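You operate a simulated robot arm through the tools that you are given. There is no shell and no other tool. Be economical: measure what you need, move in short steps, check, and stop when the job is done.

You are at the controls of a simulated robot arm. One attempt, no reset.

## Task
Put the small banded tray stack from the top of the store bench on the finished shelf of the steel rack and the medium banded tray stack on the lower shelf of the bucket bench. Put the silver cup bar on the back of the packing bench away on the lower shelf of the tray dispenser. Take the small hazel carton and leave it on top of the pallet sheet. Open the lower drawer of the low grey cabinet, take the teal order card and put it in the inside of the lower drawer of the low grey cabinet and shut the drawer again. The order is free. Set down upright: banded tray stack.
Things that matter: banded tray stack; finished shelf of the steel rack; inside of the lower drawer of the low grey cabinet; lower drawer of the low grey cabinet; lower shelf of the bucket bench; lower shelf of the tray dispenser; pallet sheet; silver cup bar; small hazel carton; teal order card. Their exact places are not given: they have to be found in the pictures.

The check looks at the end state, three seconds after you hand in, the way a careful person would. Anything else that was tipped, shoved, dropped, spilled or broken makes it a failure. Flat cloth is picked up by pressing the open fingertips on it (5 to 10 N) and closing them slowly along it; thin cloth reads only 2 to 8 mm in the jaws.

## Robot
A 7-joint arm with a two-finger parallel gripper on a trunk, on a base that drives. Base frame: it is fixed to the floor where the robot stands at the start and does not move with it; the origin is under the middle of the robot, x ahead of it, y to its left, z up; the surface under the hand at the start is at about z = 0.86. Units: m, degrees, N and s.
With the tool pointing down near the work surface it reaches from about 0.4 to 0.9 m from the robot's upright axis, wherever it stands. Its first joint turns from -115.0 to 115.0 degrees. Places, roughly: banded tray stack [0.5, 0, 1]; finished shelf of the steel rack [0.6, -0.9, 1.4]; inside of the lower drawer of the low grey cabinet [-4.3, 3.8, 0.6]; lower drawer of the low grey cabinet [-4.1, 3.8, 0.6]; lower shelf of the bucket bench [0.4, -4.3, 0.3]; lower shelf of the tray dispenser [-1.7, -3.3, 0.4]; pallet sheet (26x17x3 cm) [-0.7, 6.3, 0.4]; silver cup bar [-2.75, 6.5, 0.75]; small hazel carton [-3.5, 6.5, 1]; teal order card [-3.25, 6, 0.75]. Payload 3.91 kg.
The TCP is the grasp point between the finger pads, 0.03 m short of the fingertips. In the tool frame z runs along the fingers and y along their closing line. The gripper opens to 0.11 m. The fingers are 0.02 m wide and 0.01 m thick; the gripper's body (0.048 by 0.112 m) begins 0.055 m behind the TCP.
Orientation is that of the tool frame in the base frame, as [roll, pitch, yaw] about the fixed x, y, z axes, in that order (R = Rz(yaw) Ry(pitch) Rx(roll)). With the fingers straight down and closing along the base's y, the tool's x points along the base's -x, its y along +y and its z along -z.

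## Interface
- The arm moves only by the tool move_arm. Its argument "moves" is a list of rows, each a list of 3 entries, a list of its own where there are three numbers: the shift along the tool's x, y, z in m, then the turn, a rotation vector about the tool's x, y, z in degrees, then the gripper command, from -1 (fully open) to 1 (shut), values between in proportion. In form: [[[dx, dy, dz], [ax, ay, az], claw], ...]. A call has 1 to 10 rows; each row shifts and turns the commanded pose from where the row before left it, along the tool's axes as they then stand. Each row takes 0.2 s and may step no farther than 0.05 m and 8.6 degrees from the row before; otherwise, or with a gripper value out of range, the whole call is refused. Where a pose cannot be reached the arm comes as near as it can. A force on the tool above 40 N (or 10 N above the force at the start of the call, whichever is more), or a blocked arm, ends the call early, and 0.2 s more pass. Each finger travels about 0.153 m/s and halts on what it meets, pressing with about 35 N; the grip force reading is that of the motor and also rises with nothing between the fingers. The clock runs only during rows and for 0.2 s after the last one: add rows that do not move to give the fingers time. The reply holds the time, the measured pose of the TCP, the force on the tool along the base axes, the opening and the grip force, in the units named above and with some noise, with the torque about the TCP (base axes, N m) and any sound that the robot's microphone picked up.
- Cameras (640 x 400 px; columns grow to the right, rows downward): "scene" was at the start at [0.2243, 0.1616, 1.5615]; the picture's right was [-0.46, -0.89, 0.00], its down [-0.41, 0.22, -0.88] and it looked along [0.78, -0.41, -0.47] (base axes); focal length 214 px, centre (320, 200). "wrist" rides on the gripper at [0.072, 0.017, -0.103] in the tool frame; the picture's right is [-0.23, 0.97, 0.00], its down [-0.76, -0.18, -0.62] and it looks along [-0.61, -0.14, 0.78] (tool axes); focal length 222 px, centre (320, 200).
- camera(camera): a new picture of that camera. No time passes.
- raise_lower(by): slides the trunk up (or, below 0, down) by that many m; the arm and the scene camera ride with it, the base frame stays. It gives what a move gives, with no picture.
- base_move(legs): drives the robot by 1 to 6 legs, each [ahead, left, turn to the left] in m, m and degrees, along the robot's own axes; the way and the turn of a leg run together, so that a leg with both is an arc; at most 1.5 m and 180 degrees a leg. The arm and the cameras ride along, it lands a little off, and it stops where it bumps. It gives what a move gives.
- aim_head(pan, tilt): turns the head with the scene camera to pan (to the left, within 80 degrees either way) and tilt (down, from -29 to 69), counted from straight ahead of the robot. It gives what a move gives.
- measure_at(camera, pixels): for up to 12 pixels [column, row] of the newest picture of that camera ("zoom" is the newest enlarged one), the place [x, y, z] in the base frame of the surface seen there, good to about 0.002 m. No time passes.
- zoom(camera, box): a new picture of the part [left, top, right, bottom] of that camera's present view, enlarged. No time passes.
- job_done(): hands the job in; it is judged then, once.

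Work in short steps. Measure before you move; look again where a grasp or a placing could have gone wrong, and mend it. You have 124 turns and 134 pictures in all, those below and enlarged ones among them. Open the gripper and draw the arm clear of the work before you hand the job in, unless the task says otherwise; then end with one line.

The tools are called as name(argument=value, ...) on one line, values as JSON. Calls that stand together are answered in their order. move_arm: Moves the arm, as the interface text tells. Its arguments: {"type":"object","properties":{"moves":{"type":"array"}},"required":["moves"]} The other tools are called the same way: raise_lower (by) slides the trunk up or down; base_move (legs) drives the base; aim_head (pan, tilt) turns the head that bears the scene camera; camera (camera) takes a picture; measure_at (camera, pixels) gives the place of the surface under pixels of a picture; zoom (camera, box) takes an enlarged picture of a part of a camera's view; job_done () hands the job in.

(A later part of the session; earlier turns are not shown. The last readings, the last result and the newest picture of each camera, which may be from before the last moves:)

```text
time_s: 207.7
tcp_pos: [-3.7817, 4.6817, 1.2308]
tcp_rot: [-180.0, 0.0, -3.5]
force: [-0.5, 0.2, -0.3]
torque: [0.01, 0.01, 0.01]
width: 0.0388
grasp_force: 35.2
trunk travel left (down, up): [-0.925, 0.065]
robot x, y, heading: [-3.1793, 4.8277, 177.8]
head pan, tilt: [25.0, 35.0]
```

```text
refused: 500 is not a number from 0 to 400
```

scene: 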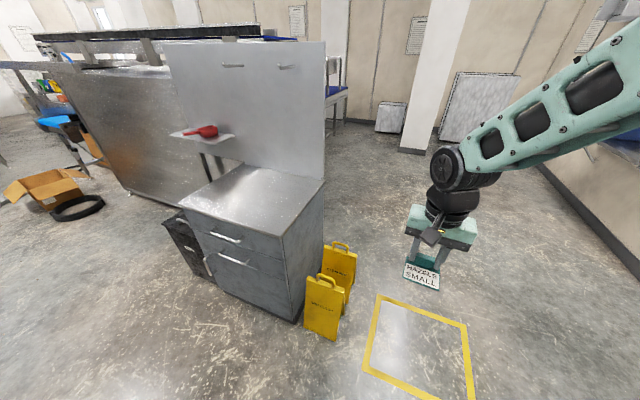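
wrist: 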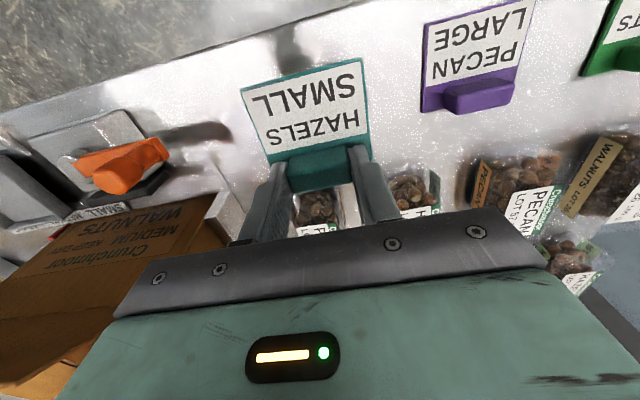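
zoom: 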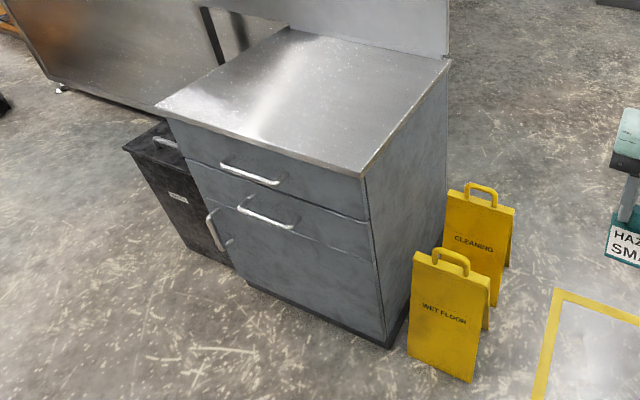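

Two drawers over a door; the lower drawer's handle is at zoom (240–292, 208–228). I measure.

measure_at(camera="zoom", pixels=[[241, 209], [265, 218], [291, 227], [222, 165], [250, 175], [279, 183], [200, 180], [360, 200], [250, 270], [215, 230], [160, 108], [362, 172]])

measure_at(camera="zoom", pixels=[[300, 215], [310, 235], [360, 215], [300, 195], [225, 195], [370, 265], [330, 90], [440, 65], [290, 35], [440, 300], [480, 200], [145, 150]])

```text
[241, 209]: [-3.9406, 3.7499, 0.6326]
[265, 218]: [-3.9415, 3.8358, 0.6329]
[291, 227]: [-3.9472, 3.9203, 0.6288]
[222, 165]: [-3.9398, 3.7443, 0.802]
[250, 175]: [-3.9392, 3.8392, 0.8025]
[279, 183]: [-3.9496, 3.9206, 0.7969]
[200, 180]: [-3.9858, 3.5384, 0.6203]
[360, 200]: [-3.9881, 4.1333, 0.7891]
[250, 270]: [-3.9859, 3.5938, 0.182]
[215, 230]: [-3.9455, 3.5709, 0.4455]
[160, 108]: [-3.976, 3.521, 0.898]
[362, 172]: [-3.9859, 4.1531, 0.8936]
```

```text
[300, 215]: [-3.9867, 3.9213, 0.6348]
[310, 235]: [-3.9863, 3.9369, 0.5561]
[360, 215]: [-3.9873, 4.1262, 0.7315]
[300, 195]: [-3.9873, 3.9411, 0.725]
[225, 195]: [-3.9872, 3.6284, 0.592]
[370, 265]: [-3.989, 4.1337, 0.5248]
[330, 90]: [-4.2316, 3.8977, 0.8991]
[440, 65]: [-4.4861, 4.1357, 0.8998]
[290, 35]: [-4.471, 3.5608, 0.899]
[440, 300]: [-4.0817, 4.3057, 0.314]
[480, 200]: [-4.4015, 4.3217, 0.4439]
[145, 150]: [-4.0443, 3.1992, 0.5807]
```

Lower drawer handle: bar at x≈−3.945, y 3.74–3.925, z 0.63; cabinet front x=−3.987, top z 0.90. Before maneuvering there I check the space on the line's side (left).

aim_head(pan=80, tilt=35)

camera(camera="scene")

measure_at(camera="scene", pixels=[[100, 200], [180, 200], [250, 200], [150, 300], [220, 300], [300, 300], [100, 120], [200, 120], [300, 200], [60, 250], [100, 350], [250, 250]])

```text
time_s: 208.9
tcp_pos: [-3.782, 4.6821, 1.2299]
tcp_rot: [-179.9, 0.0, -3.6]
force: [0.8, 0.3, -0.3]
torque: [0.01, -0.03, -0.01]
width: 0.0386
grasp_force: 35.1
trunk travel left (down, up): [-0.925, 0.065]
robot x, y, heading: [-3.1722, 4.8235, 178.0]
head pan, tilt: [80.0, 35.0]
```

```text
80 pictures are left
```

scene: 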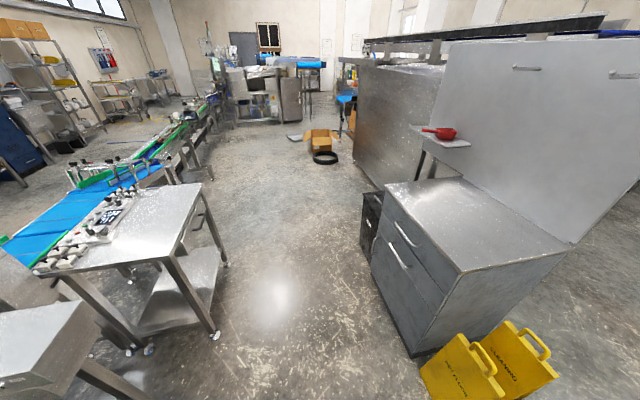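

```text
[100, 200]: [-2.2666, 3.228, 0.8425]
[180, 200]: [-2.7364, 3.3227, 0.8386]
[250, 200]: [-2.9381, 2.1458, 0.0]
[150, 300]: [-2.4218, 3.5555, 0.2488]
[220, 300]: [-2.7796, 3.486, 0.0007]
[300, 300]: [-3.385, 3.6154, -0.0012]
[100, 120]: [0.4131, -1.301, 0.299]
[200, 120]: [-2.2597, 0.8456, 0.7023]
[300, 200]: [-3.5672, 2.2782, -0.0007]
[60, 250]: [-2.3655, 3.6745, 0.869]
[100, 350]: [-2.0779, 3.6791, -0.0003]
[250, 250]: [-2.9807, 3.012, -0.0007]
```

The corridor is ~1.2 m wide there. I strafe to the cabinet, slightly ahead, and check the base's extent by looking down.

base_move(legs=[[0.1, 0.95, 2]])

aim_head(pan=0, tilt=60)

camera(camera="scene")

measure_at(camera="scene", pixels=[[320, 390], [320, 370], [320, 350], [300, 330], [380, 370], [260, 370], [320, 310], [320, 280], [320, 250], [420, 380], [320, 220]])

```text
time_s: 213.9
tcp_pos: [-3.8872, 3.7092, 1.2292]
tcp_rot: [-179.9, 0.0, -1.0]
force: [-0.5, 0.1, 0.3]
torque: [0.0, 0.02, 0.02]
width: 0.0384
grasp_force: 35.0
trunk travel left (down, up): [-0.925, 0.065]
robot x, y, heading: [-3.2909, 3.877, -179.4]
head pan, tilt: [80.0, 35.0]
```

```text
time_s: 215.4
tcp_pos: [-3.8883, 3.7088, 1.2305]
tcp_rot: [-179.8, -0.1, -1.0]
force: [0.1, -0.2, 0.2]
torque: [-0.03, 0.04, 0.03]
width: 0.0385
grasp_force: 35.3
trunk travel left (down, up): [-0.925, 0.065]
robot x, y, heading: [-3.2877, 3.8793, -179.7]
head pan, tilt: [0.0, 60.0]
```

```text
79 pictures are left
```

scene: 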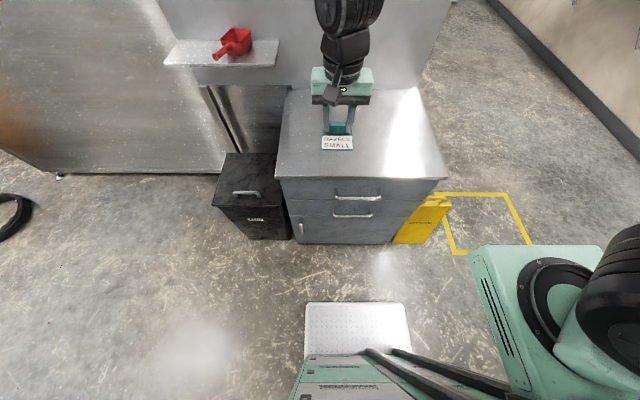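

```text
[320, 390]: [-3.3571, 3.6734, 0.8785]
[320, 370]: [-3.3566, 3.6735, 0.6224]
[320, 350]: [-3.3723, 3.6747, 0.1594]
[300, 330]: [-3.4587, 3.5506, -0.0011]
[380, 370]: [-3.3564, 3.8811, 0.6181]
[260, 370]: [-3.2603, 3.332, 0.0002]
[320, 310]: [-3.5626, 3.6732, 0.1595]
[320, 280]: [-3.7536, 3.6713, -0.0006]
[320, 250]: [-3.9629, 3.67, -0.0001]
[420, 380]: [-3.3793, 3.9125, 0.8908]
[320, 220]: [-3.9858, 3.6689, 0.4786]
```

Base platform is only 0.16 m high, ±0.30 m. I set the card temporarily on the cabinet top at about (−4.08, 3.71).

move_arm(moves=[[[-0.038, 0, 0.03], [0, 0, 0], 1], [[-0.038, 0, 0.03], [0, 0, 0], 1], [[-0.038, 0, 0.03], [0, 0, 0], 1], [[-0.038, 0, 0.03], [0, 0, 0], 1], [[-0.038, 0, 0.03], [0, 0, 0], 1], [[0, 0, 0.05], [0, 0, 0], 1], [[0, 0, 0.05], [0, 0, 0], 1], [[0, 0, 0.03], [0, 0, 0], 1], [[0, 0, 0.007], [0, 0, 0], 1], [[0, 0, 0], [0, 0, 0], 1]])

```text
time_s: 217.7
tcp_pos: [-4.0759, 3.7138, 0.943]
tcp_rot: [-179.9, 0.0, -1.0]
force: [-0.3, 0.3, -1.4]
torque: [-0.01, 0.0, 0.0]
width: 0.0384
grasp_force: 34.9
trunk travel left (down, up): [-0.925, 0.065]
robot x, y, heading: [-3.2914, 3.8815, -179.6]
head pan, tilt: [0.0, 60.0]
```

Lower 3 mm, release the card, rise, and start rolling the wrist for the handle grip.

move_arm(moves=[[[0, 0, 0.003], [0, 0, 0], 1], [[0, 0, 0], [0, 0, 0], 0], [[0, 0, 0], [0, 0, 0], -0.3], [[0, 0, -0.03], [0, 0, 0], -0.3], [[0, 0, -0.05], [0, 0, 0], -0.3], [[0, 0, -0.05], [0, 0, 0], -0.3], [[0.04, 0, -0.03], [0, 0, 0], -0.3], [[0.04, 0, 0], [0, 0, 0], -0.3], [[0.04, 0, 0], [0, 0, 0], -0.3], [[0.04, 0, 0], [0, 0, 0], -0.3]])

base_move(legs=[[-0.17, 0, 0]])

move_arm(moves=[[[0, 0, 0], [0, 0, -8.5], 0], [[0, 0, 0], [0, 0, -8.5], 0], [[0, 0, 0], [0, 0, -8.5], 0], [[0, 0, 0], [0, 0, -8.5], 0], [[0, 0, 0], [0, 0, -8.5], 0], [[0, 0, 0], [0, 0, -8.5], 0], [[0, 0, 0], [0, 0, -8.5], 0], [[0, 0, 0], [0, 0, -8.5], 0], [[0, 0, 0], [0, 0, -8.5], 0], [[0, 0, 0], [0, 0, -8.5], 0]])

camera(camera="scene")

```text
time_s: 219.8
tcp_pos: [-3.9184, 3.7097, 1.1029]
tcp_rot: [-179.9, 0.0, -0.9]
force: [-0.3, -0.1, 0.2]
torque: [-0.01, 0.0, 0.0]
width: 0.0716
grasp_force: 0.0
trunk travel left (down, up): [-0.925, 0.065]
robot x, y, heading: [-3.2898, 3.8769, -179.5]
head pan, tilt: [0.0, 60.0]
```

```text
time_s: 221.4
tcp_pos: [-3.7657, 3.7176, 1.1027]
tcp_rot: [-179.9, 0.0, -1.5]
force: [0.1, -0.6, 0.1]
torque: [-0.01, -0.02, -0.01]
width: 0.0715
grasp_force: 0.1
trunk travel left (down, up): [-0.925, 0.065]
robot x, y, heading: [-3.1392, 3.8854, 179.9]
head pan, tilt: [0.0, 60.0]
stopped in leg 1: the robot was blocked; the commanded pose is now the measured one
```

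```text
time_s: 223.6
tcp_pos: [-3.7672, 3.7178, 1.1022]
tcp_rot: [-179.9, -0.2, 83.7]
force: [-0.1, 0.2, -0.4]
torque: [0.01, 0.0, -0.01]
width: 0.055
grasp_force: 0.1
trunk travel left (down, up): [-0.925, 0.065]
robot x, y, heading: [-3.1367, 3.8855, 180.1]
head pan, tilt: [0.0, 60.0]
```

```text
78 pictures are left
```

scene: 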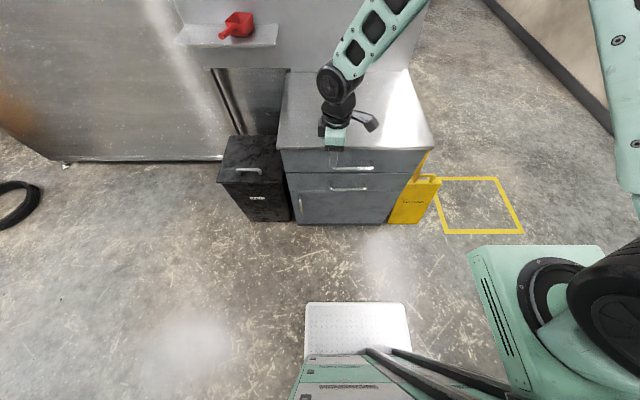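

The base was blocked behind at x≈−3.14. I look both sides to see what it met and that nothing was displaced.

aim_head(pan=80, tilt=45)

camera(camera="scene")

aim_head(pan=-80, tilt=40)

camera(camera="scene")

```text
time_s: 225.1
tcp_pos: [-3.766, 3.7178, 1.1017]
tcp_rot: [-179.9, -0.1, 83.5]
force: [0.7, 0.3, 0.4]
torque: [-0.01, 0.01, 0.01]
width: 0.0549
grasp_force: 0.0
trunk travel left (down, up): [-0.925, 0.065]
robot x, y, heading: [-3.1367, 3.8804, 179.9]
head pan, tilt: [80.0, 45.0]
```

```text
77 pictures are left
```

scene: 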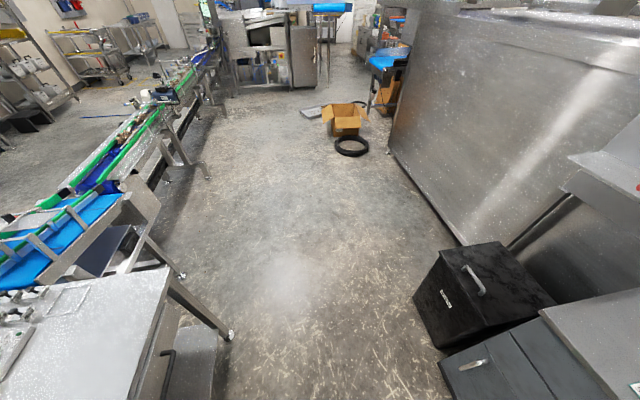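

```text
time_s: 227.6
tcp_pos: [-3.7665, 3.7185, 1.1025]
tcp_rot: [180.0, -0.1, 83.6]
force: [0.1, 0.4, 0.9]
torque: [0.0, 0.0, 0.0]
width: 0.0551
grasp_force: 0.1
trunk travel left (down, up): [-0.925, 0.065]
robot x, y, heading: [-3.1349, 3.8784, 179.9]
head pan, tilt: [-80.0, 40.0]
```

```text
76 pictures are left
```

scene: 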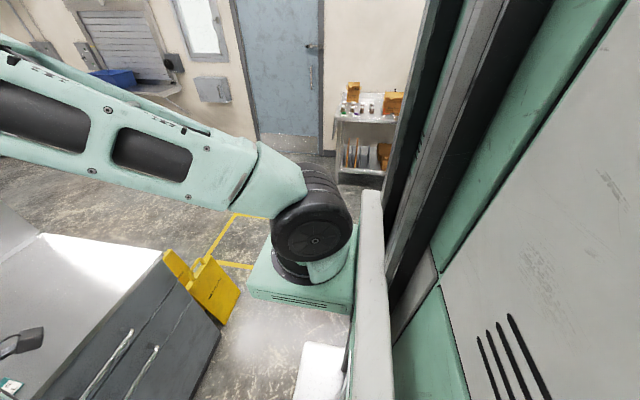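

The base met the work table's leg line (x≈−2.79); nothing looks displaced. I nudge ahead and right, and tilt the tool up to point at the cabinet.

base_move(legs=[[0.02, -0.2, 0]])

move_arm(moves=[[[0, 0, 0], [0, 0, -6.2], 0], [[0, 0, 0], [8.5, 0, 0], 0], [[0, 0, 0], [8.5, 0, 0], 0], [[0, 0, 0], [8.5, 0, 0], 0], [[0, 0, 0], [8.5, 0, 0], 0], [[0, 0, 0], [8.5, 0, 0], 0], [[0, 0, 0], [8.5, 0, 0], 0], [[0, 0, 0], [8.5, 0, 0], 0]])

raise_lower(by=-0.2)

aim_head(pan=20, tilt=40)

camera(camera="scene")

```text
time_s: 229.2
tcp_pos: [-3.786, 3.9169, 1.1017]
tcp_rot: [179.9, -0.1, 83.7]
force: [-0.6, 0.0, -1.2]
torque: [0.04, -0.01, 0.0]
width: 0.0551
grasp_force: 0.1
trunk travel left (down, up): [-0.925, 0.065]
robot x, y, heading: [-3.1567, 4.079, 179.8]
head pan, tilt: [-80.0, 40.0]
```

```text
time_s: 230.9
tcp_pos: [-3.7899, 3.9249, 1.11]
tcp_rot: [-120.7, 1.2, 88.0]
force: [0.0, -0.5, -0.1]
torque: [-0.01, -0.02, 0.0]
width: 0.0547
grasp_force: 0.0
trunk travel left (down, up): [-0.925, 0.065]
robot x, y, heading: [-3.1553, 4.0816, 179.9]
head pan, tilt: [-80.0, 40.0]
```

```text
time_s: 233.1
tcp_pos: [-3.7883, 3.9246, 0.9072]
tcp_rot: [-120.8, 0.9, 88.5]
force: [0.6, 0.8, 0.2]
torque: [-0.03, 0.03, 0.02]
width: 0.0552
grasp_force: 0.1
trunk travel left (down, up): [-0.725, 0.265]
robot x, y, heading: [-3.1591, 4.0789, 179.8]
head pan, tilt: [-80.0, 40.0]
```

```text
time_s: 234.9
tcp_pos: [-3.789, 3.9247, 0.9066]
tcp_rot: [-120.7, 0.6, 88.2]
force: [0.4, 0.2, -0.3]
torque: [0.03, 0.02, 0.01]
width: 0.0551
grasp_force: 0.0
trunk travel left (down, up): [-0.725, 0.265]
robot x, y, heading: [-3.1546, 4.0818, 179.7]
head pan, tilt: [20.0, 40.0]
```

```text
75 pictures are left
```

scene: 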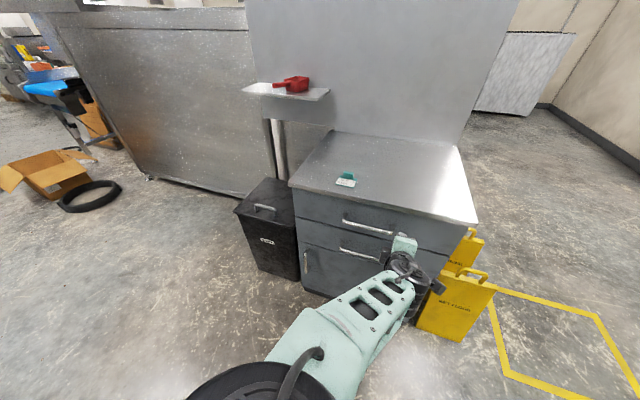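

The tool now points at the cabinet 30° below horizontal with fingers closing vertically. I move to a pre-grasp 10 cm off the lower handle.

move_arm(moves=[[[-0.0162, 0.0272, 0.0281], [0, 0, 0], 0.35], [[-0.0162, 0.0272, 0.0281], [0, 0, 0], 0.35], [[-0.0162, 0.0272, 0.0281], [0, 0, 0], 0.35], [[-0.0162, 0.0272, 0.0281], [0, 0, 0], 0.35], [[-0.0162, 0.0272, 0.0281], [0, 0, 0], 0.35], [[-0.0162, 0.0272, 0.0281], [0, 0, 0], 0.35], [[0, 0, 0], [0, 0, 0], 0.35]])

camera(camera="wrist")

zoom(camera="scene", box=[280, 180, 480, 320])

```text
time_s: 235.5
tcp_pos: [-3.7769, 3.9311, 0.8809]
tcp_rot: [-122.4, 3.4, 81.3]
force: [0.2, -0.4, 0.0]
torque: [0.01, -0.03, -0.01]
width: 0.036
grasp_force: 0.0
trunk travel left (down, up): [-0.725, 0.265]
robot x, y, heading: [-3.1586, 4.0829, 180.0]
head pan, tilt: [20.0, 40.0]
stopped in row 3: the arm was blocked; the commanded pose is now the measured one
```

```text
74 pictures are left
```

wrist: 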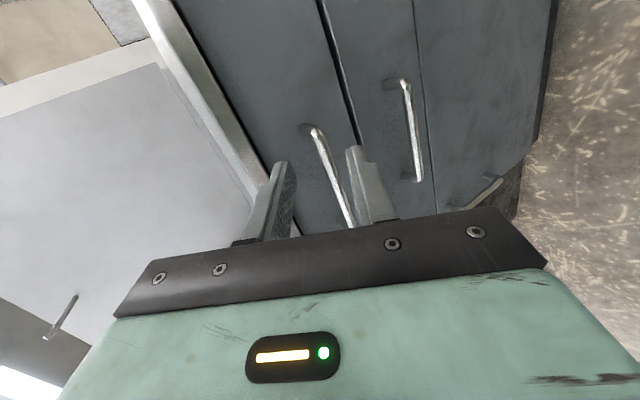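

```text
2.86 times, centred on (380, 250) of scene
```

zoom: 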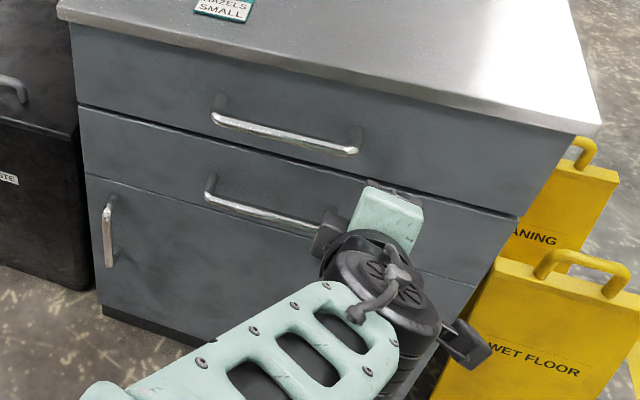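

The arm is blocked in this wrist configuration (elbow swung left). I raise the trunk and roll the tool the other way (+180° about its axis).

raise_lower(by=0.2)

move_arm(moves=[[[0, 0, 0], [0, 0, 8.5], 0.35], [[0, 0, 0], [0, 0, 8.5], 0.35], [[0, 0, 0], [0, 0, 8.5], 0.35], [[0, 0, 0], [0, 0, 8.5], 0.35], [[0, 0, 0], [0, 0, 8.5], 0.35], [[0, 0, 0], [0, 0, 8.5], 0.35], [[0, 0, 0], [0, 0, 8.5], 0.35], [[0, 0, 0], [0, 0, 8.5], 0.35], [[0, 0, 0], [0, 0, 8.5], 0.35], [[0, 0, 0], [0, 0, 8.5], 0.35]])

move_arm(moves=[[[0, 0, 0], [0, 0, 8.5], 0.35], [[0, 0, 0], [0, 0, 8.5], 0.35], [[0, 0, 0], [0, 0, 8.5], 0.35], [[0, 0, 0], [0, 0, 8.5], 0.35], [[0, 0, 0], [0, 0, 8.5], 0.35], [[0, 0, 0], [0, 0, 8.5], 0.35], [[0, 0, 0], [0, 0, 8.5], 0.35], [[0, 0, 0], [0, 0, 8.5], 0.35], [[0, 0, 0], [0, 0, 8.5], 0.35], [[0, 0, 0], [0, 0, 8.5], 0.35]])

camera(camera="scene")

```text
time_s: 237.7
tcp_pos: [-3.7781, 3.9273, 1.0814]
tcp_rot: [-122.3, 3.6, 81.5]
force: [0.7, 1.7, -0.5]
torque: [-0.04, -0.05, 0.1]
width: 0.0355
grasp_force: 0.0
trunk travel left (down, up): [-0.925, 0.065]
robot x, y, heading: [-3.1576, 4.0815, 179.9]
head pan, tilt: [20.0, 40.0]
```

```text
time_s: 239.9
tcp_pos: [-3.7776, 3.9238, 1.0814]
tcp_rot: [-179.7, 57.6, -5.0]
force: [0.2, 0.7, -0.2]
torque: [0.03, 0.0, 0.02]
width: 0.036
grasp_force: 0.1
trunk travel left (down, up): [-0.925, 0.065]
robot x, y, heading: [-3.1546, 4.0816, 180.2]
head pan, tilt: [20.0, 40.0]
```

```text
time_s: 242.1
tcp_pos: [-3.7773, 3.9226, 1.0795]
tcp_rot: [122.5, 4.4, -92.5]
force: [0.1, -0.7, -0.6]
torque: [0.02, 0.05, 0.02]
width: 0.0356
grasp_force: 0.0
trunk travel left (down, up): [-0.925, 0.065]
robot x, y, heading: [-3.1561, 4.0846, 180.0]
head pan, tilt: [20.0, 40.0]
```

```text
72 pictures are left
```

scene: 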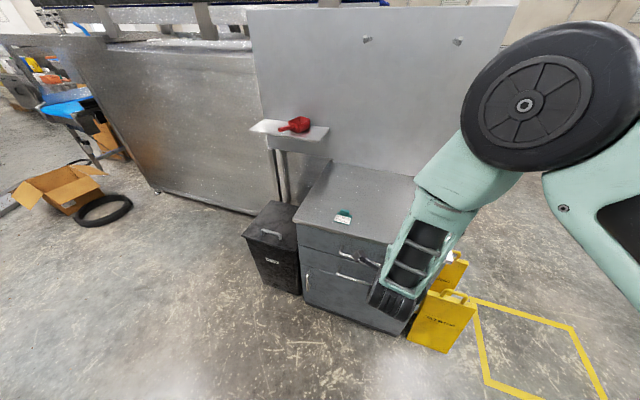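

Much better posture. I correct the small skew, lower the trunk 0.3 m and approach the pre-grasp.

move_arm(moves=[[[0, 0, 0], [0, 4.4, 2.4], 0.35], [[0, 0, 0], [0, 0, 0], 0.35]])

raise_lower(by=-0.3)

move_arm(moves=[[[0.0233, -0.01, 0.0289], [0, 0, 0], 0.35], [[0.0233, -0.01, 0.0289], [0, 0, 0], 0.35], [[0.0233, -0.01, 0.0289], [0, 0, 0], 0.35], [[0.0233, -0.01, 0.0289], [0, 0, 0], 0.35], [[0, 0, 0], [0, 0, 0], 0.35]])

camera(camera="wrist")

```text
time_s: 242.7
tcp_pos: [-3.7773, 3.9227, 1.0811]
tcp_rot: [122.6, -0.1, -90.2]
force: [0.0, -0.1, 0.1]
torque: [-0.02, 0.0, 0.0]
width: 0.0355
grasp_force: 0.1
trunk travel left (down, up): [-0.925, 0.065]
robot x, y, heading: [-3.1559, 4.087, 180.4]
head pan, tilt: [20.0, 40.0]
```

```text
time_s: 245.7
tcp_pos: [-3.7778, 3.9227, 0.7803]
tcp_rot: [122.6, 0.0, -90.1]
force: [0.1, 0.3, -0.5]
torque: [0.0, 0.02, 0.0]
width: 0.036
grasp_force: 0.1
trunk travel left (down, up): [-0.625, 0.365]
robot x, y, heading: [-3.1594, 4.0853, 180.0]
head pan, tilt: [20.0, 40.0]
```

```text
time_s: 246.9
tcp_pos: [-3.8536, 3.827, 0.683]
tcp_rot: [122.6, 0.0, -90.0]
force: [-0.7, 0.2, -0.3]
torque: [0.03, -0.03, -0.01]
width: 0.0358
grasp_force: 0.2
trunk travel left (down, up): [-0.625, 0.365]
robot x, y, heading: [-3.1577, 4.0791, 179.7]
head pan, tilt: [20.0, 40.0]
```

```text
71 pictures are left
```

wrist: 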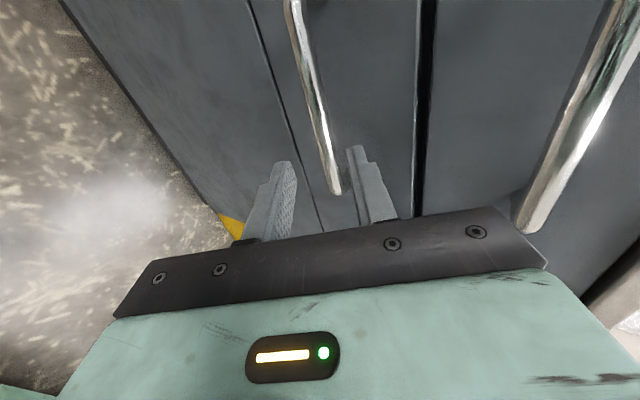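

I measure the handle in this view to align precisely.

measure_at(camera="wrist", pixels=[[305, 60], [315, 100], [325, 140], [333, 175], [337, 190], [350, 100], [275, 100]])

```text
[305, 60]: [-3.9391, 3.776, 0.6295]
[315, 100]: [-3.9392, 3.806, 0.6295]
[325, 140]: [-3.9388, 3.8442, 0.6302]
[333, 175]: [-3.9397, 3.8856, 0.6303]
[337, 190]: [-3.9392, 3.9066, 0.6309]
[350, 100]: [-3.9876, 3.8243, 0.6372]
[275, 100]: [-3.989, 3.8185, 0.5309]
```

Bar front at x=−3.939, z=0.630. Advance 0.10 m along the tool and close on the bar.

move_arm(moves=[[[0, 0, 0.04], [0, 0, 0], 0.35], [[0, 0, 0.035], [0, 0, 0], 0.35], [[0, 0, 0.025], [0, 0, 0], 0.35], [[0, 0, 0], [0, 0, 0], 0.35], [[0, 0, 0], [0, 0, 0], 0.8], [[0, 0, 0], [0, 0, 0], 1], [[0, 0, 0], [0, 0, 0], 1]])

```text
time_s: 248.5
tcp_pos: [-3.9378, 3.829, 0.631]
tcp_rot: [122.4, 0.1, -90.1]
force: [-3.2, -1.8, 5.0]
torque: [0.16, 0.08, 0.31]
width: 0.0177
grasp_force: 45.4
trunk travel left (down, up): [-0.625, 0.365]
robot x, y, heading: [-3.1575, 4.0795, 180.0]
head pan, tilt: [20.0, 40.0]
```

Gripped. Pull the drawer straight toward +x.

move_arm(moves=[[[0, -0.0107, -0.0169], [0, 0, 0], 1], [[0, -0.0161, -0.0253], [0, 0, 0], 1], [[0, -0.0161, -0.0253], [0, 0, 0], 1], [[0, -0.0161, -0.0253], [0, 0, 0], 1], [[0, -0.0161, -0.0253], [0, 0, 0], 1], [[0, -0.0161, -0.0253], [0, 0, 0], 1], [[0, -0.0161, -0.0253], [0, 0, 0], 1], [[0, -0.0161, -0.0253], [0, 0, 0], 1]])

camera(camera="scene")

```text
time_s: 250.3
tcp_pos: [-3.7068, 3.8307, 0.6314]
tcp_rot: [122.6, 0.1, -90.0]
force: [1.2, -5.9, 14.0]
torque: [0.53, -0.03, -0.03]
width: 0.0178
grasp_force: 44.7
trunk travel left (down, up): [-0.625, 0.365]
robot x, y, heading: [-3.1533, 4.0835, 180.0]
head pan, tilt: [20.0, 40.0]
```

```text
70 pictures are left
```

scene: 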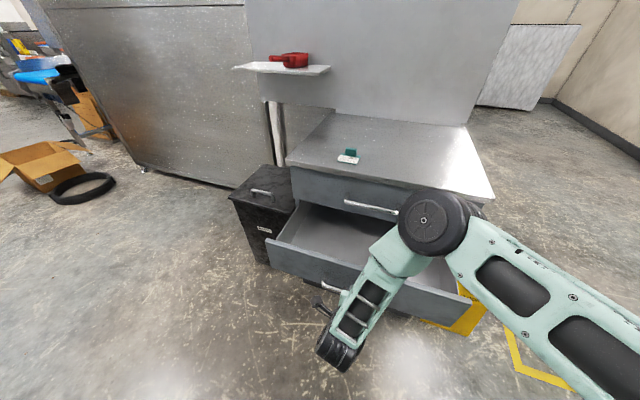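

Drawer is open ~0.23 m. Release the handle and retreat along the tool.

move_arm(moves=[[[0, 0, 0], [0, 0, 0], 0.35], [[0, 0, 0], [0, 0, 0], 0.2], [[0, 0, -0.03], [0, 0, 0], 0.2], [[0, 0, -0.03], [0, 0, 0], 0.2], [[0, 0, -0.03], [0, 0, 0], 0.2], [[0, 0, 0], [0, 0, 0], 0.2]])

measure_at(camera="scene", pixels=[[290, 245], [330, 265], [340, 235], [320, 215], [370, 245], [395, 225], [330, 288], [350, 155], [280, 240]])

```text
time_s: 251.7
tcp_pos: [-3.6309, 3.8313, 0.6799]
tcp_rot: [122.5, 0.1, -90.2]
force: [0.5, -0.3, -0.2]
torque: [0.02, 0.01, -0.01]
width: 0.0438
grasp_force: 0.1
trunk travel left (down, up): [-0.625, 0.365]
robot x, y, heading: [-3.1598, 4.081, 180.0]
head pan, tilt: [20.0, 40.0]
```

```text
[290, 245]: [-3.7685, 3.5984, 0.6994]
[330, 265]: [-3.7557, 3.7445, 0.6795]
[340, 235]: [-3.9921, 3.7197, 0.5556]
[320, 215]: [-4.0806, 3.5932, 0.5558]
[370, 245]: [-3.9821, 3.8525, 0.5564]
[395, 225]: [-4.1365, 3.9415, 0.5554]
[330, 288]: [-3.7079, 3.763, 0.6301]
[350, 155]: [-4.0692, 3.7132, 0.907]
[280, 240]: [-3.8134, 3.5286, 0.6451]
```

Drawer floor z=0.556, front panel inner face x≈−3.77. I raise, straighten the tool downwards, and drive ahead-left to fetch the card.

raise_lower(by=0.35)

move_arm(moves=[[[0, 0, 0], [8.2, 0, 0], 0.2], [[0, 0, 0], [8.2, 0, 0], 0.2], [[0, 0, 0], [8.2, 0, 0], 0.2], [[0, 0, 0], [8.2, 0, 0], 0.2], [[0, 0, 0], [8.2, 0, 0], 0.2], [[0, 0, 0], [8.2, 0, 0], 0.2], [[0, 0, 0], [8.2, 0, 0], 0.2], [[0, 0, -0.05], [0, 0, 0], 0.2], [[0, 0, -0.05], [0, 0, 0], 0.2]])

base_move(legs=[[0.16, 0.27, 0]])

camera(camera="scene")

```text
time_s: 255.1
tcp_pos: [-3.6318, 3.8315, 1.0282]
tcp_rot: [122.6, 0.0, -90.2]
force: [0.1, -0.3, 0.8]
torque: [0.01, 0.0, -0.01]
width: 0.0441
grasp_force: 0.0
trunk travel left (down, up): [-0.975, 0.015]
robot x, y, heading: [-3.1565, 4.0811, 179.9]
head pan, tilt: [20.0, 40.0]
```

```text
time_s: 257.1
tcp_pos: [-3.6311, 3.83, 1.1316]
tcp_rot: [-179.9, 0.1, -90.2]
force: [-0.3, -0.2, 0.0]
torque: [0.01, -0.01, -0.02]
width: 0.0442
grasp_force: 0.0
trunk travel left (down, up): [-0.975, 0.015]
robot x, y, heading: [-3.1552, 4.0818, 180.0]
head pan, tilt: [20.0, 40.0]
```

```text
time_s: 259.2
tcp_pos: [-3.7872, 3.5576, 1.1306]
tcp_rot: [-179.9, 0.0, -90.0]
force: [0.5, 0.2, -1.0]
torque: [-0.01, 0.02, 0.0]
width: 0.0439
grasp_force: 0.1
trunk travel left (down, up): [-0.975, 0.015]
robot x, y, heading: [-3.3124, 3.8114, -180.0]
head pan, tilt: [20.0, 40.0]
```

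```text
69 pictures are left
```

scene: 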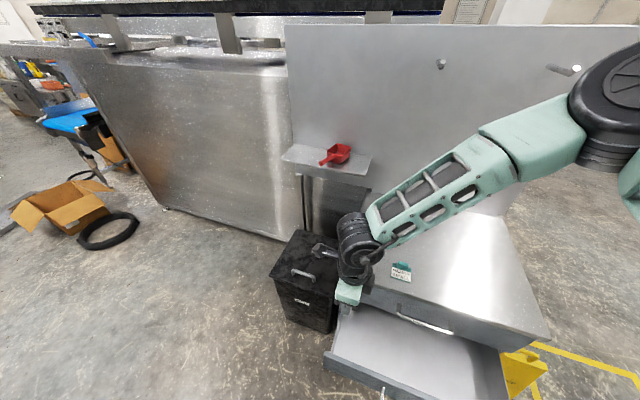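

Card on the cabinet at (402,272); measure its tab.

zoom(camera="scene", box=[375, 252, 430, 292])

measure_at(camera="zoom", pixels=[[270, 120], [320, 125], [380, 135], [320, 150], [270, 145], [380, 160], [300, 230], [200, 210], [400, 220]])

```text
10.00 times, centred on (402, 272) of scene
```

zoom: 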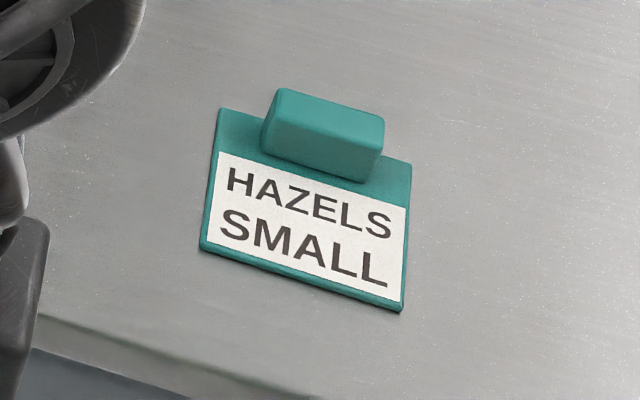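

```text
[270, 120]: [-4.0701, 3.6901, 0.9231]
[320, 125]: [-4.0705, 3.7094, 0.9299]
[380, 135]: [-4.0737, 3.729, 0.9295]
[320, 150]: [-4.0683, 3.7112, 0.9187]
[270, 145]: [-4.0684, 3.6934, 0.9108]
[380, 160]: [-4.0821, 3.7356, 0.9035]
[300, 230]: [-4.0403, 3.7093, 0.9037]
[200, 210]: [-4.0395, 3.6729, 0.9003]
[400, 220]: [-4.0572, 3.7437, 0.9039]
```

Tab centre (−4.077, 3.7125), top 0.93. Move over and descend.

move_arm(moves=[[[-0.0221, 0.0414, 0], [0, 0, 0], 0], [[-0.0221, 0.0414, 0], [0, 0, 0], 0], [[-0.0221, 0.0414, 0], [0, 0, 0], 0], [[-0.0221, 0.0414, 0], [0, 0, 0], 0], [[-0.0221, 0.0414, 0], [0, 0, 0], 0], [[-0.0221, 0.0414, 0], [0, 0, 0], 0], [[-0.0221, 0.0414, 0], [0, 0, 0], 0], [[0, 0, 0.05], [0, 0, 0], 0], [[0, 0, 0.05], [0, 0, 0], 0], [[0, 0, 0], [0, 0, 0], 0]])

move_arm(moves=[[[0, 0, 0.05], [0, 0, 0], 0], [[0, 0, 0.041], [0, 0, 0], 0], [[0, 0, 0], [0, 0, 0], 0], [[0, 0, 0], [0, 0, 0], 0.5], [[0, 0, 0], [0, 0, 0], 1], [[0, 0, 0], [0, 0, 0], 1], [[0, 0, -0.03], [0, 0, 0], 1], [[0, 0, -0.04], [0, 0, 0], 1], [[0, 0, -0.04], [0, 0, 0], 1]])

camera(camera="wrist")

```text
time_s: 261.4
tcp_pos: [-4.0754, 3.7132, 1.0324]
tcp_rot: [-180.0, 0.0, -90.0]
force: [-0.3, 0.6, 0.0]
torque: [-0.03, -0.01, 0.01]
width: 0.055
grasp_force: 0.1
trunk travel left (down, up): [-0.975, 0.015]
robot x, y, heading: [-3.3123, 3.8108, -180.2]
head pan, tilt: [20.0, 40.0]
```

```text
time_s: 263.4
tcp_pos: [-4.0768, 3.7124, 1.0505]
tcp_rot: [180.0, 0.0, -90.1]
force: [-0.2, -0.4, 0.2]
torque: [-0.02, 0.02, 0.01]
width: 0.0147
grasp_force: 35.4
trunk travel left (down, up): [-0.975, 0.015]
robot x, y, heading: [-3.3114, 3.8095, -180.2]
head pan, tilt: [20.0, 40.0]
```

```text
67 pictures are left
```

wrist: 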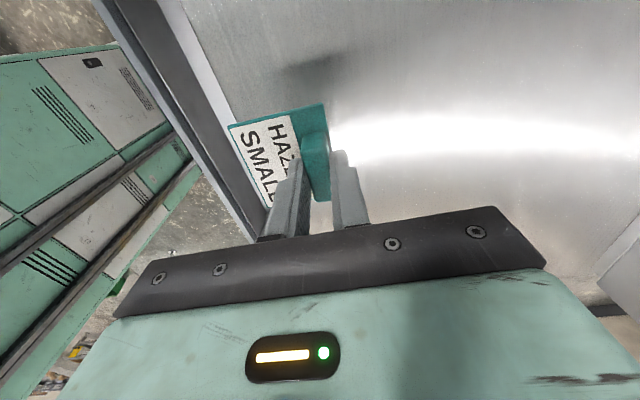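

Card held. I bring it above the open drawer at (−3.865, 3.70) and lower the trunk.

move_arm(moves=[[[0.0024, -0.0424, 0], [0, 0, 0], 1], [[0.0024, -0.0424, 0], [0, 0, 0], 1], [[0.0024, -0.0424, 0], [0, 0, 0], 1], [[0.0024, -0.0424, 0], [0, 0, 0], 1], [[0.0024, -0.0424, 0], [0, 0, 0], 1], [[0, 0, 0], [0, 0, 0], 1]])

raise_lower(by=-0.33)

camera(camera="scene")

```text
time_s: 264.8
tcp_pos: [-3.865, 3.6987, 1.0503]
tcp_rot: [-180.0, 0.1, -89.9]
force: [1.0, -0.1, 0.1]
torque: [0.0, 0.02, -0.01]
width: 0.0144
grasp_force: 35.2
trunk travel left (down, up): [-0.975, 0.015]
robot x, y, heading: [-3.3128, 3.8094, -180.0]
head pan, tilt: [20.0, 40.0]
```

```text
time_s: 268.1
tcp_pos: [-3.8647, 3.6995, 0.7203]
tcp_rot: [-179.9, 0.1, -90.0]
force: [-1.0, -0.7, -0.2]
torque: [0.02, -0.03, -0.04]
width: 0.0145
grasp_force: 35.0
trunk travel left (down, up): [-0.645, 0.345]
robot x, y, heading: [-3.3138, 3.8132, -179.8]
head pan, tilt: [20.0, 40.0]
```

```text
66 pictures are left
```

scene: 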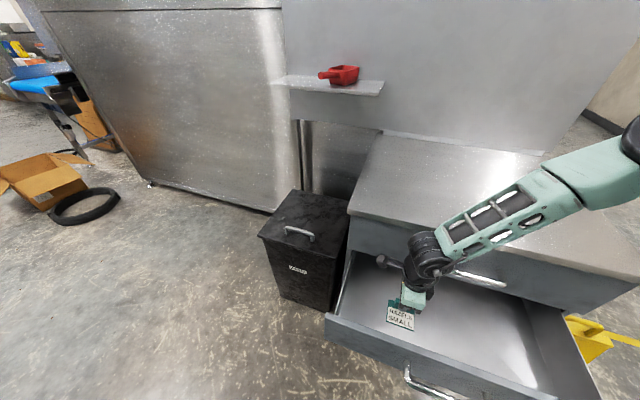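

I check the forearm's clearance to the cabinet edge before the last 12 cm.

measure_at(camera="scene", pixels=[[500, 245], [540, 215], [600, 190], [440, 270], [460, 275], [383, 260]])

raise_lower(by=-0.06)

```text
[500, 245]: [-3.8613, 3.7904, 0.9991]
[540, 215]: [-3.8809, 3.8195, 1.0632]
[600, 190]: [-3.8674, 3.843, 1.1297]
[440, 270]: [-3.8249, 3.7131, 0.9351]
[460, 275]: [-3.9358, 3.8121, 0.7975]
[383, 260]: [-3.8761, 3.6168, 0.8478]
```

```text
time_s: 269.1
tcp_pos: [-3.8655, 3.6989, 0.6599]
tcp_rot: [-179.9, 0.2, -90.0]
force: [0.4, -0.3, -0.2]
torque: [0.03, 0.0, -0.02]
width: 0.0143
grasp_force: 34.8
trunk travel left (down, up): [-0.585, 0.405]
robot x, y, heading: [-3.3117, 3.8103, -180.0]
head pan, tilt: [20.0, 40.0]
```

Clearance is fine. Lower 61 mm more, release, and rise.

raise_lower(by=-0.062)

move_arm(moves=[[[0, 0, 0], [0, 0, 0], 0.5], [[0, 0, 0], [0, 0, 0], 0.4], [[0, 0, 0], [0, 0, 0], 0.4]])

raise_lower(by=0.36)

camera(camera="scene")

```text
time_s: 270.1
tcp_pos: [-3.865, 3.699, 0.5994]
tcp_rot: [180.0, 0.1, -90.1]
force: [0.4, 0.1, 0.2]
torque: [-0.01, 0.05, 0.0]
width: 0.0145
grasp_force: 34.9
trunk travel left (down, up): [-0.523, 0.467]
robot x, y, heading: [-3.3101, 3.8128, -179.8]
head pan, tilt: [20.0, 40.0]
```

```text
time_s: 270.9
tcp_pos: [-3.8672, 3.6997, 0.5979]
tcp_rot: [180.0, 0.0, -90.0]
force: [0.4, -0.4, -0.5]
torque: [-0.03, 0.01, -0.01]
width: 0.0329
grasp_force: 0.1
trunk travel left (down, up): [-0.523, 0.467]
robot x, y, heading: [-3.311, 3.8099, -180.2]
head pan, tilt: [20.0, 40.0]
```

```text
time_s: 274.4
tcp_pos: [-3.8651, 3.6992, 0.9586]
tcp_rot: [-179.9, 0.1, -90.0]
force: [0.8, 0.5, 0.1]
torque: [-0.02, -0.04, 0.01]
width: 0.0331
grasp_force: 0.0
trunk travel left (down, up): [-0.883, 0.107]
robot x, y, heading: [-3.3123, 3.8129, -180.0]
head pan, tilt: [20.0, 40.0]
```

```text
65 pictures are left
```

scene: 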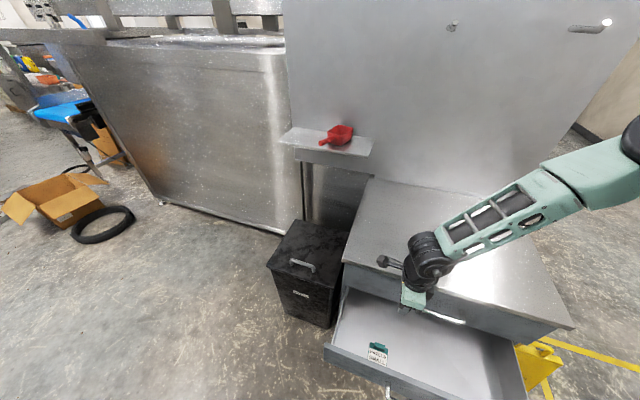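

Card lies in the drawer. I back off right, tilt the closed fingers forward to push the front panel shut beside the handle (y≈3.97).

base_move(legs=[[-0.155, -0.27, 0]])

move_arm(moves=[[[0, 0, 0], [-8.2, 0, 0], 1], [[0, 0, 0], [-8.2, 0, 0], 1], [[0, 0, 0], [-8.2, 0, 0], 1], [[0, 0, 0], [-8.2, 0, 0], 1], [[0, 0, 0], [-8.2, 0, 0], 1], [[0, 0, 0], [-8.2, 0, 0], 1], [[0, 0, 0], [-8.2, 0, 0], 1], [[0, -0.0215, -0.0337], [0, 0, 0], 1], [[0, -0.0107, -0.0169], [0, 0, 0], 1]])

raise_lower(by=-0.31)

camera(camera="scene")

```text
time_s: 276.5
tcp_pos: [-3.7075, 3.9652, 0.9581]
tcp_rot: [180.0, 0.1, -89.8]
force: [0.4, -0.3, 0.1]
torque: [0.0, 0.01, 0.02]
width: 0.033
grasp_force: 0.0
trunk travel left (down, up): [-0.883, 0.107]
robot x, y, heading: [-3.1545, 4.0787, -179.7]
head pan, tilt: [20.0, 40.0]
```

```text
time_s: 278.5
tcp_pos: [-3.6491, 3.9665, 0.9594]
tcp_rot: [122.6, 0.2, -89.8]
force: [0.6, -0.5, -0.4]
torque: [0.0, -0.01, -0.01]
width: 0.0
grasp_force: 34.8
trunk travel left (down, up): [-0.883, 0.107]
robot x, y, heading: [-3.154, 4.0804, -179.7]
head pan, tilt: [20.0, 40.0]
```

```text
time_s: 281.6
tcp_pos: [-3.6476, 3.9661, 0.6491]
tcp_rot: [122.5, 0.1, -89.8]
force: [0.2, 0.2, 0.0]
torque: [-0.01, 0.02, 0.0]
width: 0.0002
grasp_force: 35.4
trunk travel left (down, up): [-0.573, 0.417]
robot x, y, heading: [-3.1533, 4.0831, -179.7]
head pan, tilt: [20.0, 40.0]
```

```text
64 pictures are left
```

scene: 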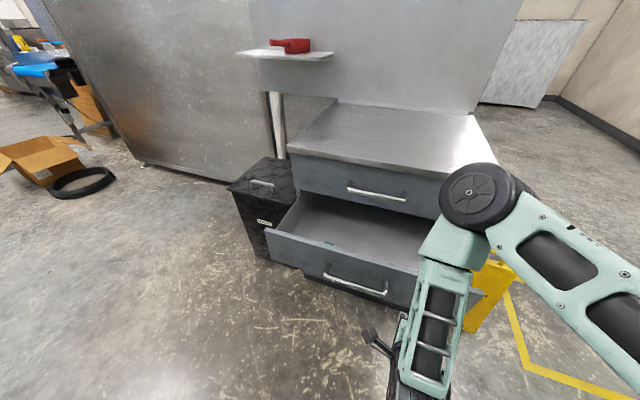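

The elbow is near the cabinet in view; I measure its position before driving in.

measure_at(camera="scene", pixels=[[445, 195], [470, 190], [490, 175], [440, 240], [425, 300], [460, 215]])

```text
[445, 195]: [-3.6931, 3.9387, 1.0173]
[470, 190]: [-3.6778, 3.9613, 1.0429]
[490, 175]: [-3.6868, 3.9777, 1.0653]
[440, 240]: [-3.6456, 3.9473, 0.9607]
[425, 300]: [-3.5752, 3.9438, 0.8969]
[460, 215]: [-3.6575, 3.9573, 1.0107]
```

The elbow will pass ~6 cm above the cabinet top; I raise 2 cm for margin and drive ahead to push the drawer.

raise_lower(by=0.02)

base_move(legs=[[0.26, 0, 0]])

camera(camera="scene")

```text
time_s: 282.2
tcp_pos: [-3.6492, 3.9667, 0.6701]
tcp_rot: [122.6, 0.1, -89.8]
force: [0.3, -0.4, 0.6]
torque: [0.0, 0.01, 0.03]
width: 0.0
grasp_force: 35.3
trunk travel left (down, up): [-0.593, 0.397]
robot x, y, heading: [-3.155, 4.0792, -179.9]
head pan, tilt: [20.0, 40.0]
```

```text
time_s: 284.1
tcp_pos: [-3.9095, 3.9658, 0.6699]
tcp_rot: [122.5, 0.0, -89.9]
force: [0.0, 0.0, 1.0]
torque: [-0.03, -0.02, 0.04]
width: 0.0
grasp_force: 35.4
trunk travel left (down, up): [-0.593, 0.397]
robot x, y, heading: [-3.4161, 4.0806, -179.6]
head pan, tilt: [20.0, 40.0]
```

```text
63 pictures are left
```

scene: 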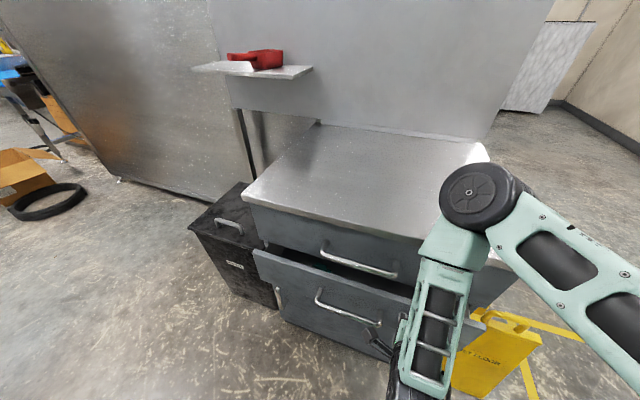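

Nearly shut. Push another 4 cm with the base, then finish with small arm steps.

base_move(legs=[[0.04, 0, 0]])

move_arm(moves=[[[0, 0.0027, 0.0042], [0, 0, 0], 1], [[0, 0.0027, 0.0042], [0, 0, 0], 1], [[0, 0.0027, 0.0042], [0, 0, 0], 1], [[0, 0.0027, 0.0042], [0, 0, 0], 1]])

measure_at(camera="scene", pixels=[[300, 320]])

camera(camera="scene")

```text
time_s: 285.0
tcp_pos: [-3.9496, 3.9667, 0.67]
tcp_rot: [122.6, 0.2, -89.9]
force: [0.5, 0.4, -0.3]
torque: [-0.01, 0.02, 0.01]
width: 0.0002
grasp_force: 34.4
trunk travel left (down, up): [-0.593, 0.397]
robot x, y, heading: [-3.4573, 4.0803, -179.5]
head pan, tilt: [20.0, 40.0]
```

```text
time_s: 285.8
tcp_pos: [-3.9582, 3.9655, 0.6706]
tcp_rot: [123.3, 0.2, -89.6]
force: [12.6, 2.8, 10.6]
torque: [0.06, 0.25, -0.14]
width: 0.0
grasp_force: 35.3
trunk travel left (down, up): [-0.593, 0.397]
robot x, y, heading: [-3.4519, 4.076, -179.6]
head pan, tilt: [20.0, 40.0]
stopped in row 4: the force on the tool passed its limit at 47 N (the readings are from after the stop); the commanded pose is now the measured one
```

```text
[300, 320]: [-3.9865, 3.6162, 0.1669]
```

```text
62 pictures are left
```

scene: 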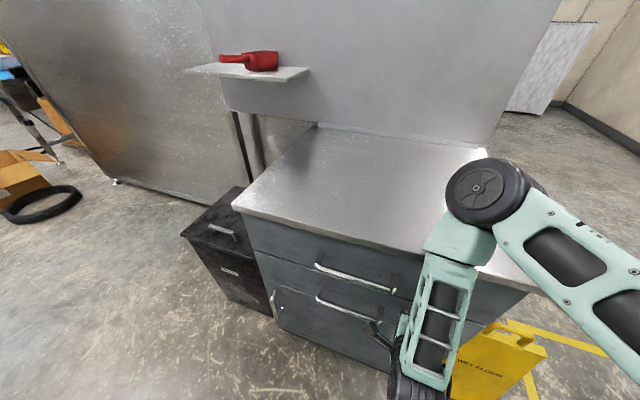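

The drawer is fully in (47 N stop). I retreat, raise, move north and turn to face the packing bench, checking the drawer front on the way.

measure_at(camera="scene", pixels=[[290, 250], [300, 285], [350, 320], [400, 265], [290, 330]])

base_move(legs=[[-0.22, 0, 0]])

raise_lower(by=0.39)

base_move(legs=[[0.05, -0.62, 0], [0, 0, -90]])

move_arm(moves=[[[0, 0, 0], [8.2, 0, 0], 1], [[0, 0, 0], [8.2, 0, 0], 1], [[0, 0, 0], [8.2, 0, 0], 1], [[0, 0, 0], [8.2, 0, 0], 1], [[0, 0, 0], [8.2, 0, 0], 1], [[0, 0, 0], [8.2, 0, 0], 1], [[0, 0, 0], [8.2, 0, 0], 1], [[0, 0, -0.05], [0, 0, 0], -1], [[0, 0, -0.05], [0, 0, 0], -1], [[0, 0, -0.05], [0, 0, 0], -1]])

```text
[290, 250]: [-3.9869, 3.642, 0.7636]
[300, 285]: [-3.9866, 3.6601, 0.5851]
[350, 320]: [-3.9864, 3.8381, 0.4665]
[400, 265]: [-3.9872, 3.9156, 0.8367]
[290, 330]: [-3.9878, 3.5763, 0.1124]
```

```text
time_s: 287.5
tcp_pos: [-3.7423, 3.9653, 0.6689]
tcp_rot: [123.2, 0.2, -89.4]
force: [0.1, 0.3, 0.3]
torque: [0.01, -0.02, -0.01]
width: 0.0003
grasp_force: 34.6
trunk travel left (down, up): [-0.593, 0.397]
robot x, y, heading: [-3.2369, 4.0797, -179.8]
head pan, tilt: [20.0, 40.0]
```

```text
time_s: 291.2
tcp_pos: [-3.7412, 3.965, 1.0596]
tcp_rot: [123.2, 0.2, -89.4]
force: [0.3, -0.3, 0.1]
torque: [0.0, 0.01, 0.01]
width: 0.0
grasp_force: 35.3
trunk travel left (down, up): [-0.983, 0.007]
robot x, y, heading: [-3.2366, 4.079, -179.6]
head pan, tilt: [20.0, 40.0]
```

```text
time_s: 298.4
tcp_pos: [-3.4197, 5.1904, 1.0599]
tcp_rot: [123.2, 0.1, -178.0]
force: [0.0, -0.3, 0.7]
torque: [-0.01, -0.01, -0.03]
width: 0.0
grasp_force: 34.9
trunk travel left (down, up): [-0.983, 0.007]
robot x, y, heading: [-3.2912, 4.6876, 91.8]
head pan, tilt: [20.0, 40.0]
```

```text
time_s: 300.6
tcp_pos: [-3.4212, 5.1934, 1.2085]
tcp_rot: [-179.4, 0.2, -177.7]
force: [0.1, 0.0, 0.7]
torque: [0.01, -0.01, -0.04]
width: 0.1101
grasp_force: 0.1
trunk travel left (down, up): [-0.983, 0.007]
robot x, y, heading: [-3.2931, 4.6887, 91.8]
head pan, tilt: [20.0, 40.0]
```

The drawer front is flush (x=−3.987). Now I drive to the bench in front of the carton and look.

base_move(legs=[[0.76, -0.02, -1.8]])

aim_head(pan=5, tilt=35)

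camera(camera="scene")

zoom(camera="scene", box=[210, 110, 370, 230])

```text
time_s: 304.7
tcp_pos: [-3.3839, 5.9443, 1.2085]
tcp_rot: [-179.4, 0.1, 179.5]
force: [0.5, 0.3, 0.1]
torque: [-0.03, -0.01, 0.04]
width: 0.11
grasp_force: 0.1
trunk travel left (down, up): [-0.983, 0.007]
robot x, y, heading: [-3.2789, 5.4357, 89.3]
head pan, tilt: [20.0, 40.0]
```

```text
time_s: 305.5
tcp_pos: [-3.3834, 5.9448, 1.209]
tcp_rot: [-179.5, 0.3, 179.5]
force: [-0.6, 0.1, 0.0]
torque: [-0.03, 0.0, -0.02]
width: 0.1098
grasp_force: 0.0
trunk travel left (down, up): [-0.983, 0.007]
robot x, y, heading: [-3.2777, 5.4371, 89.3]
head pan, tilt: [5.0, 35.0]
```

```text
61 pictures are left
```

scene: 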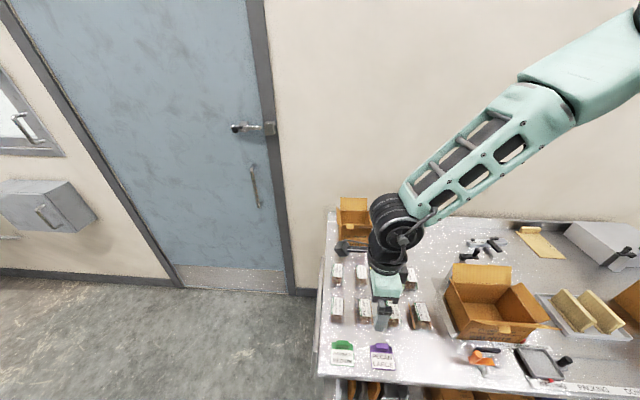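

```text
3.33 times, centred on (290, 170) of scene
```

zoom: 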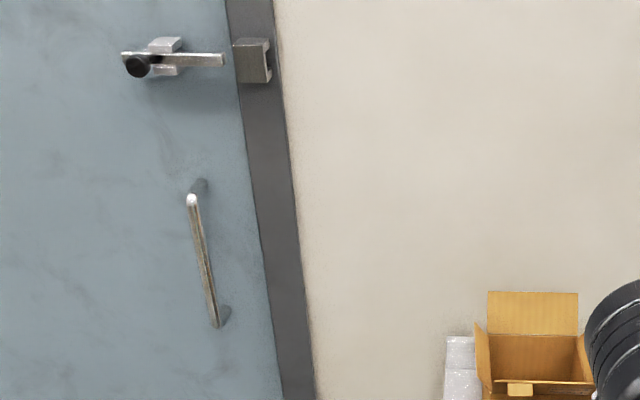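

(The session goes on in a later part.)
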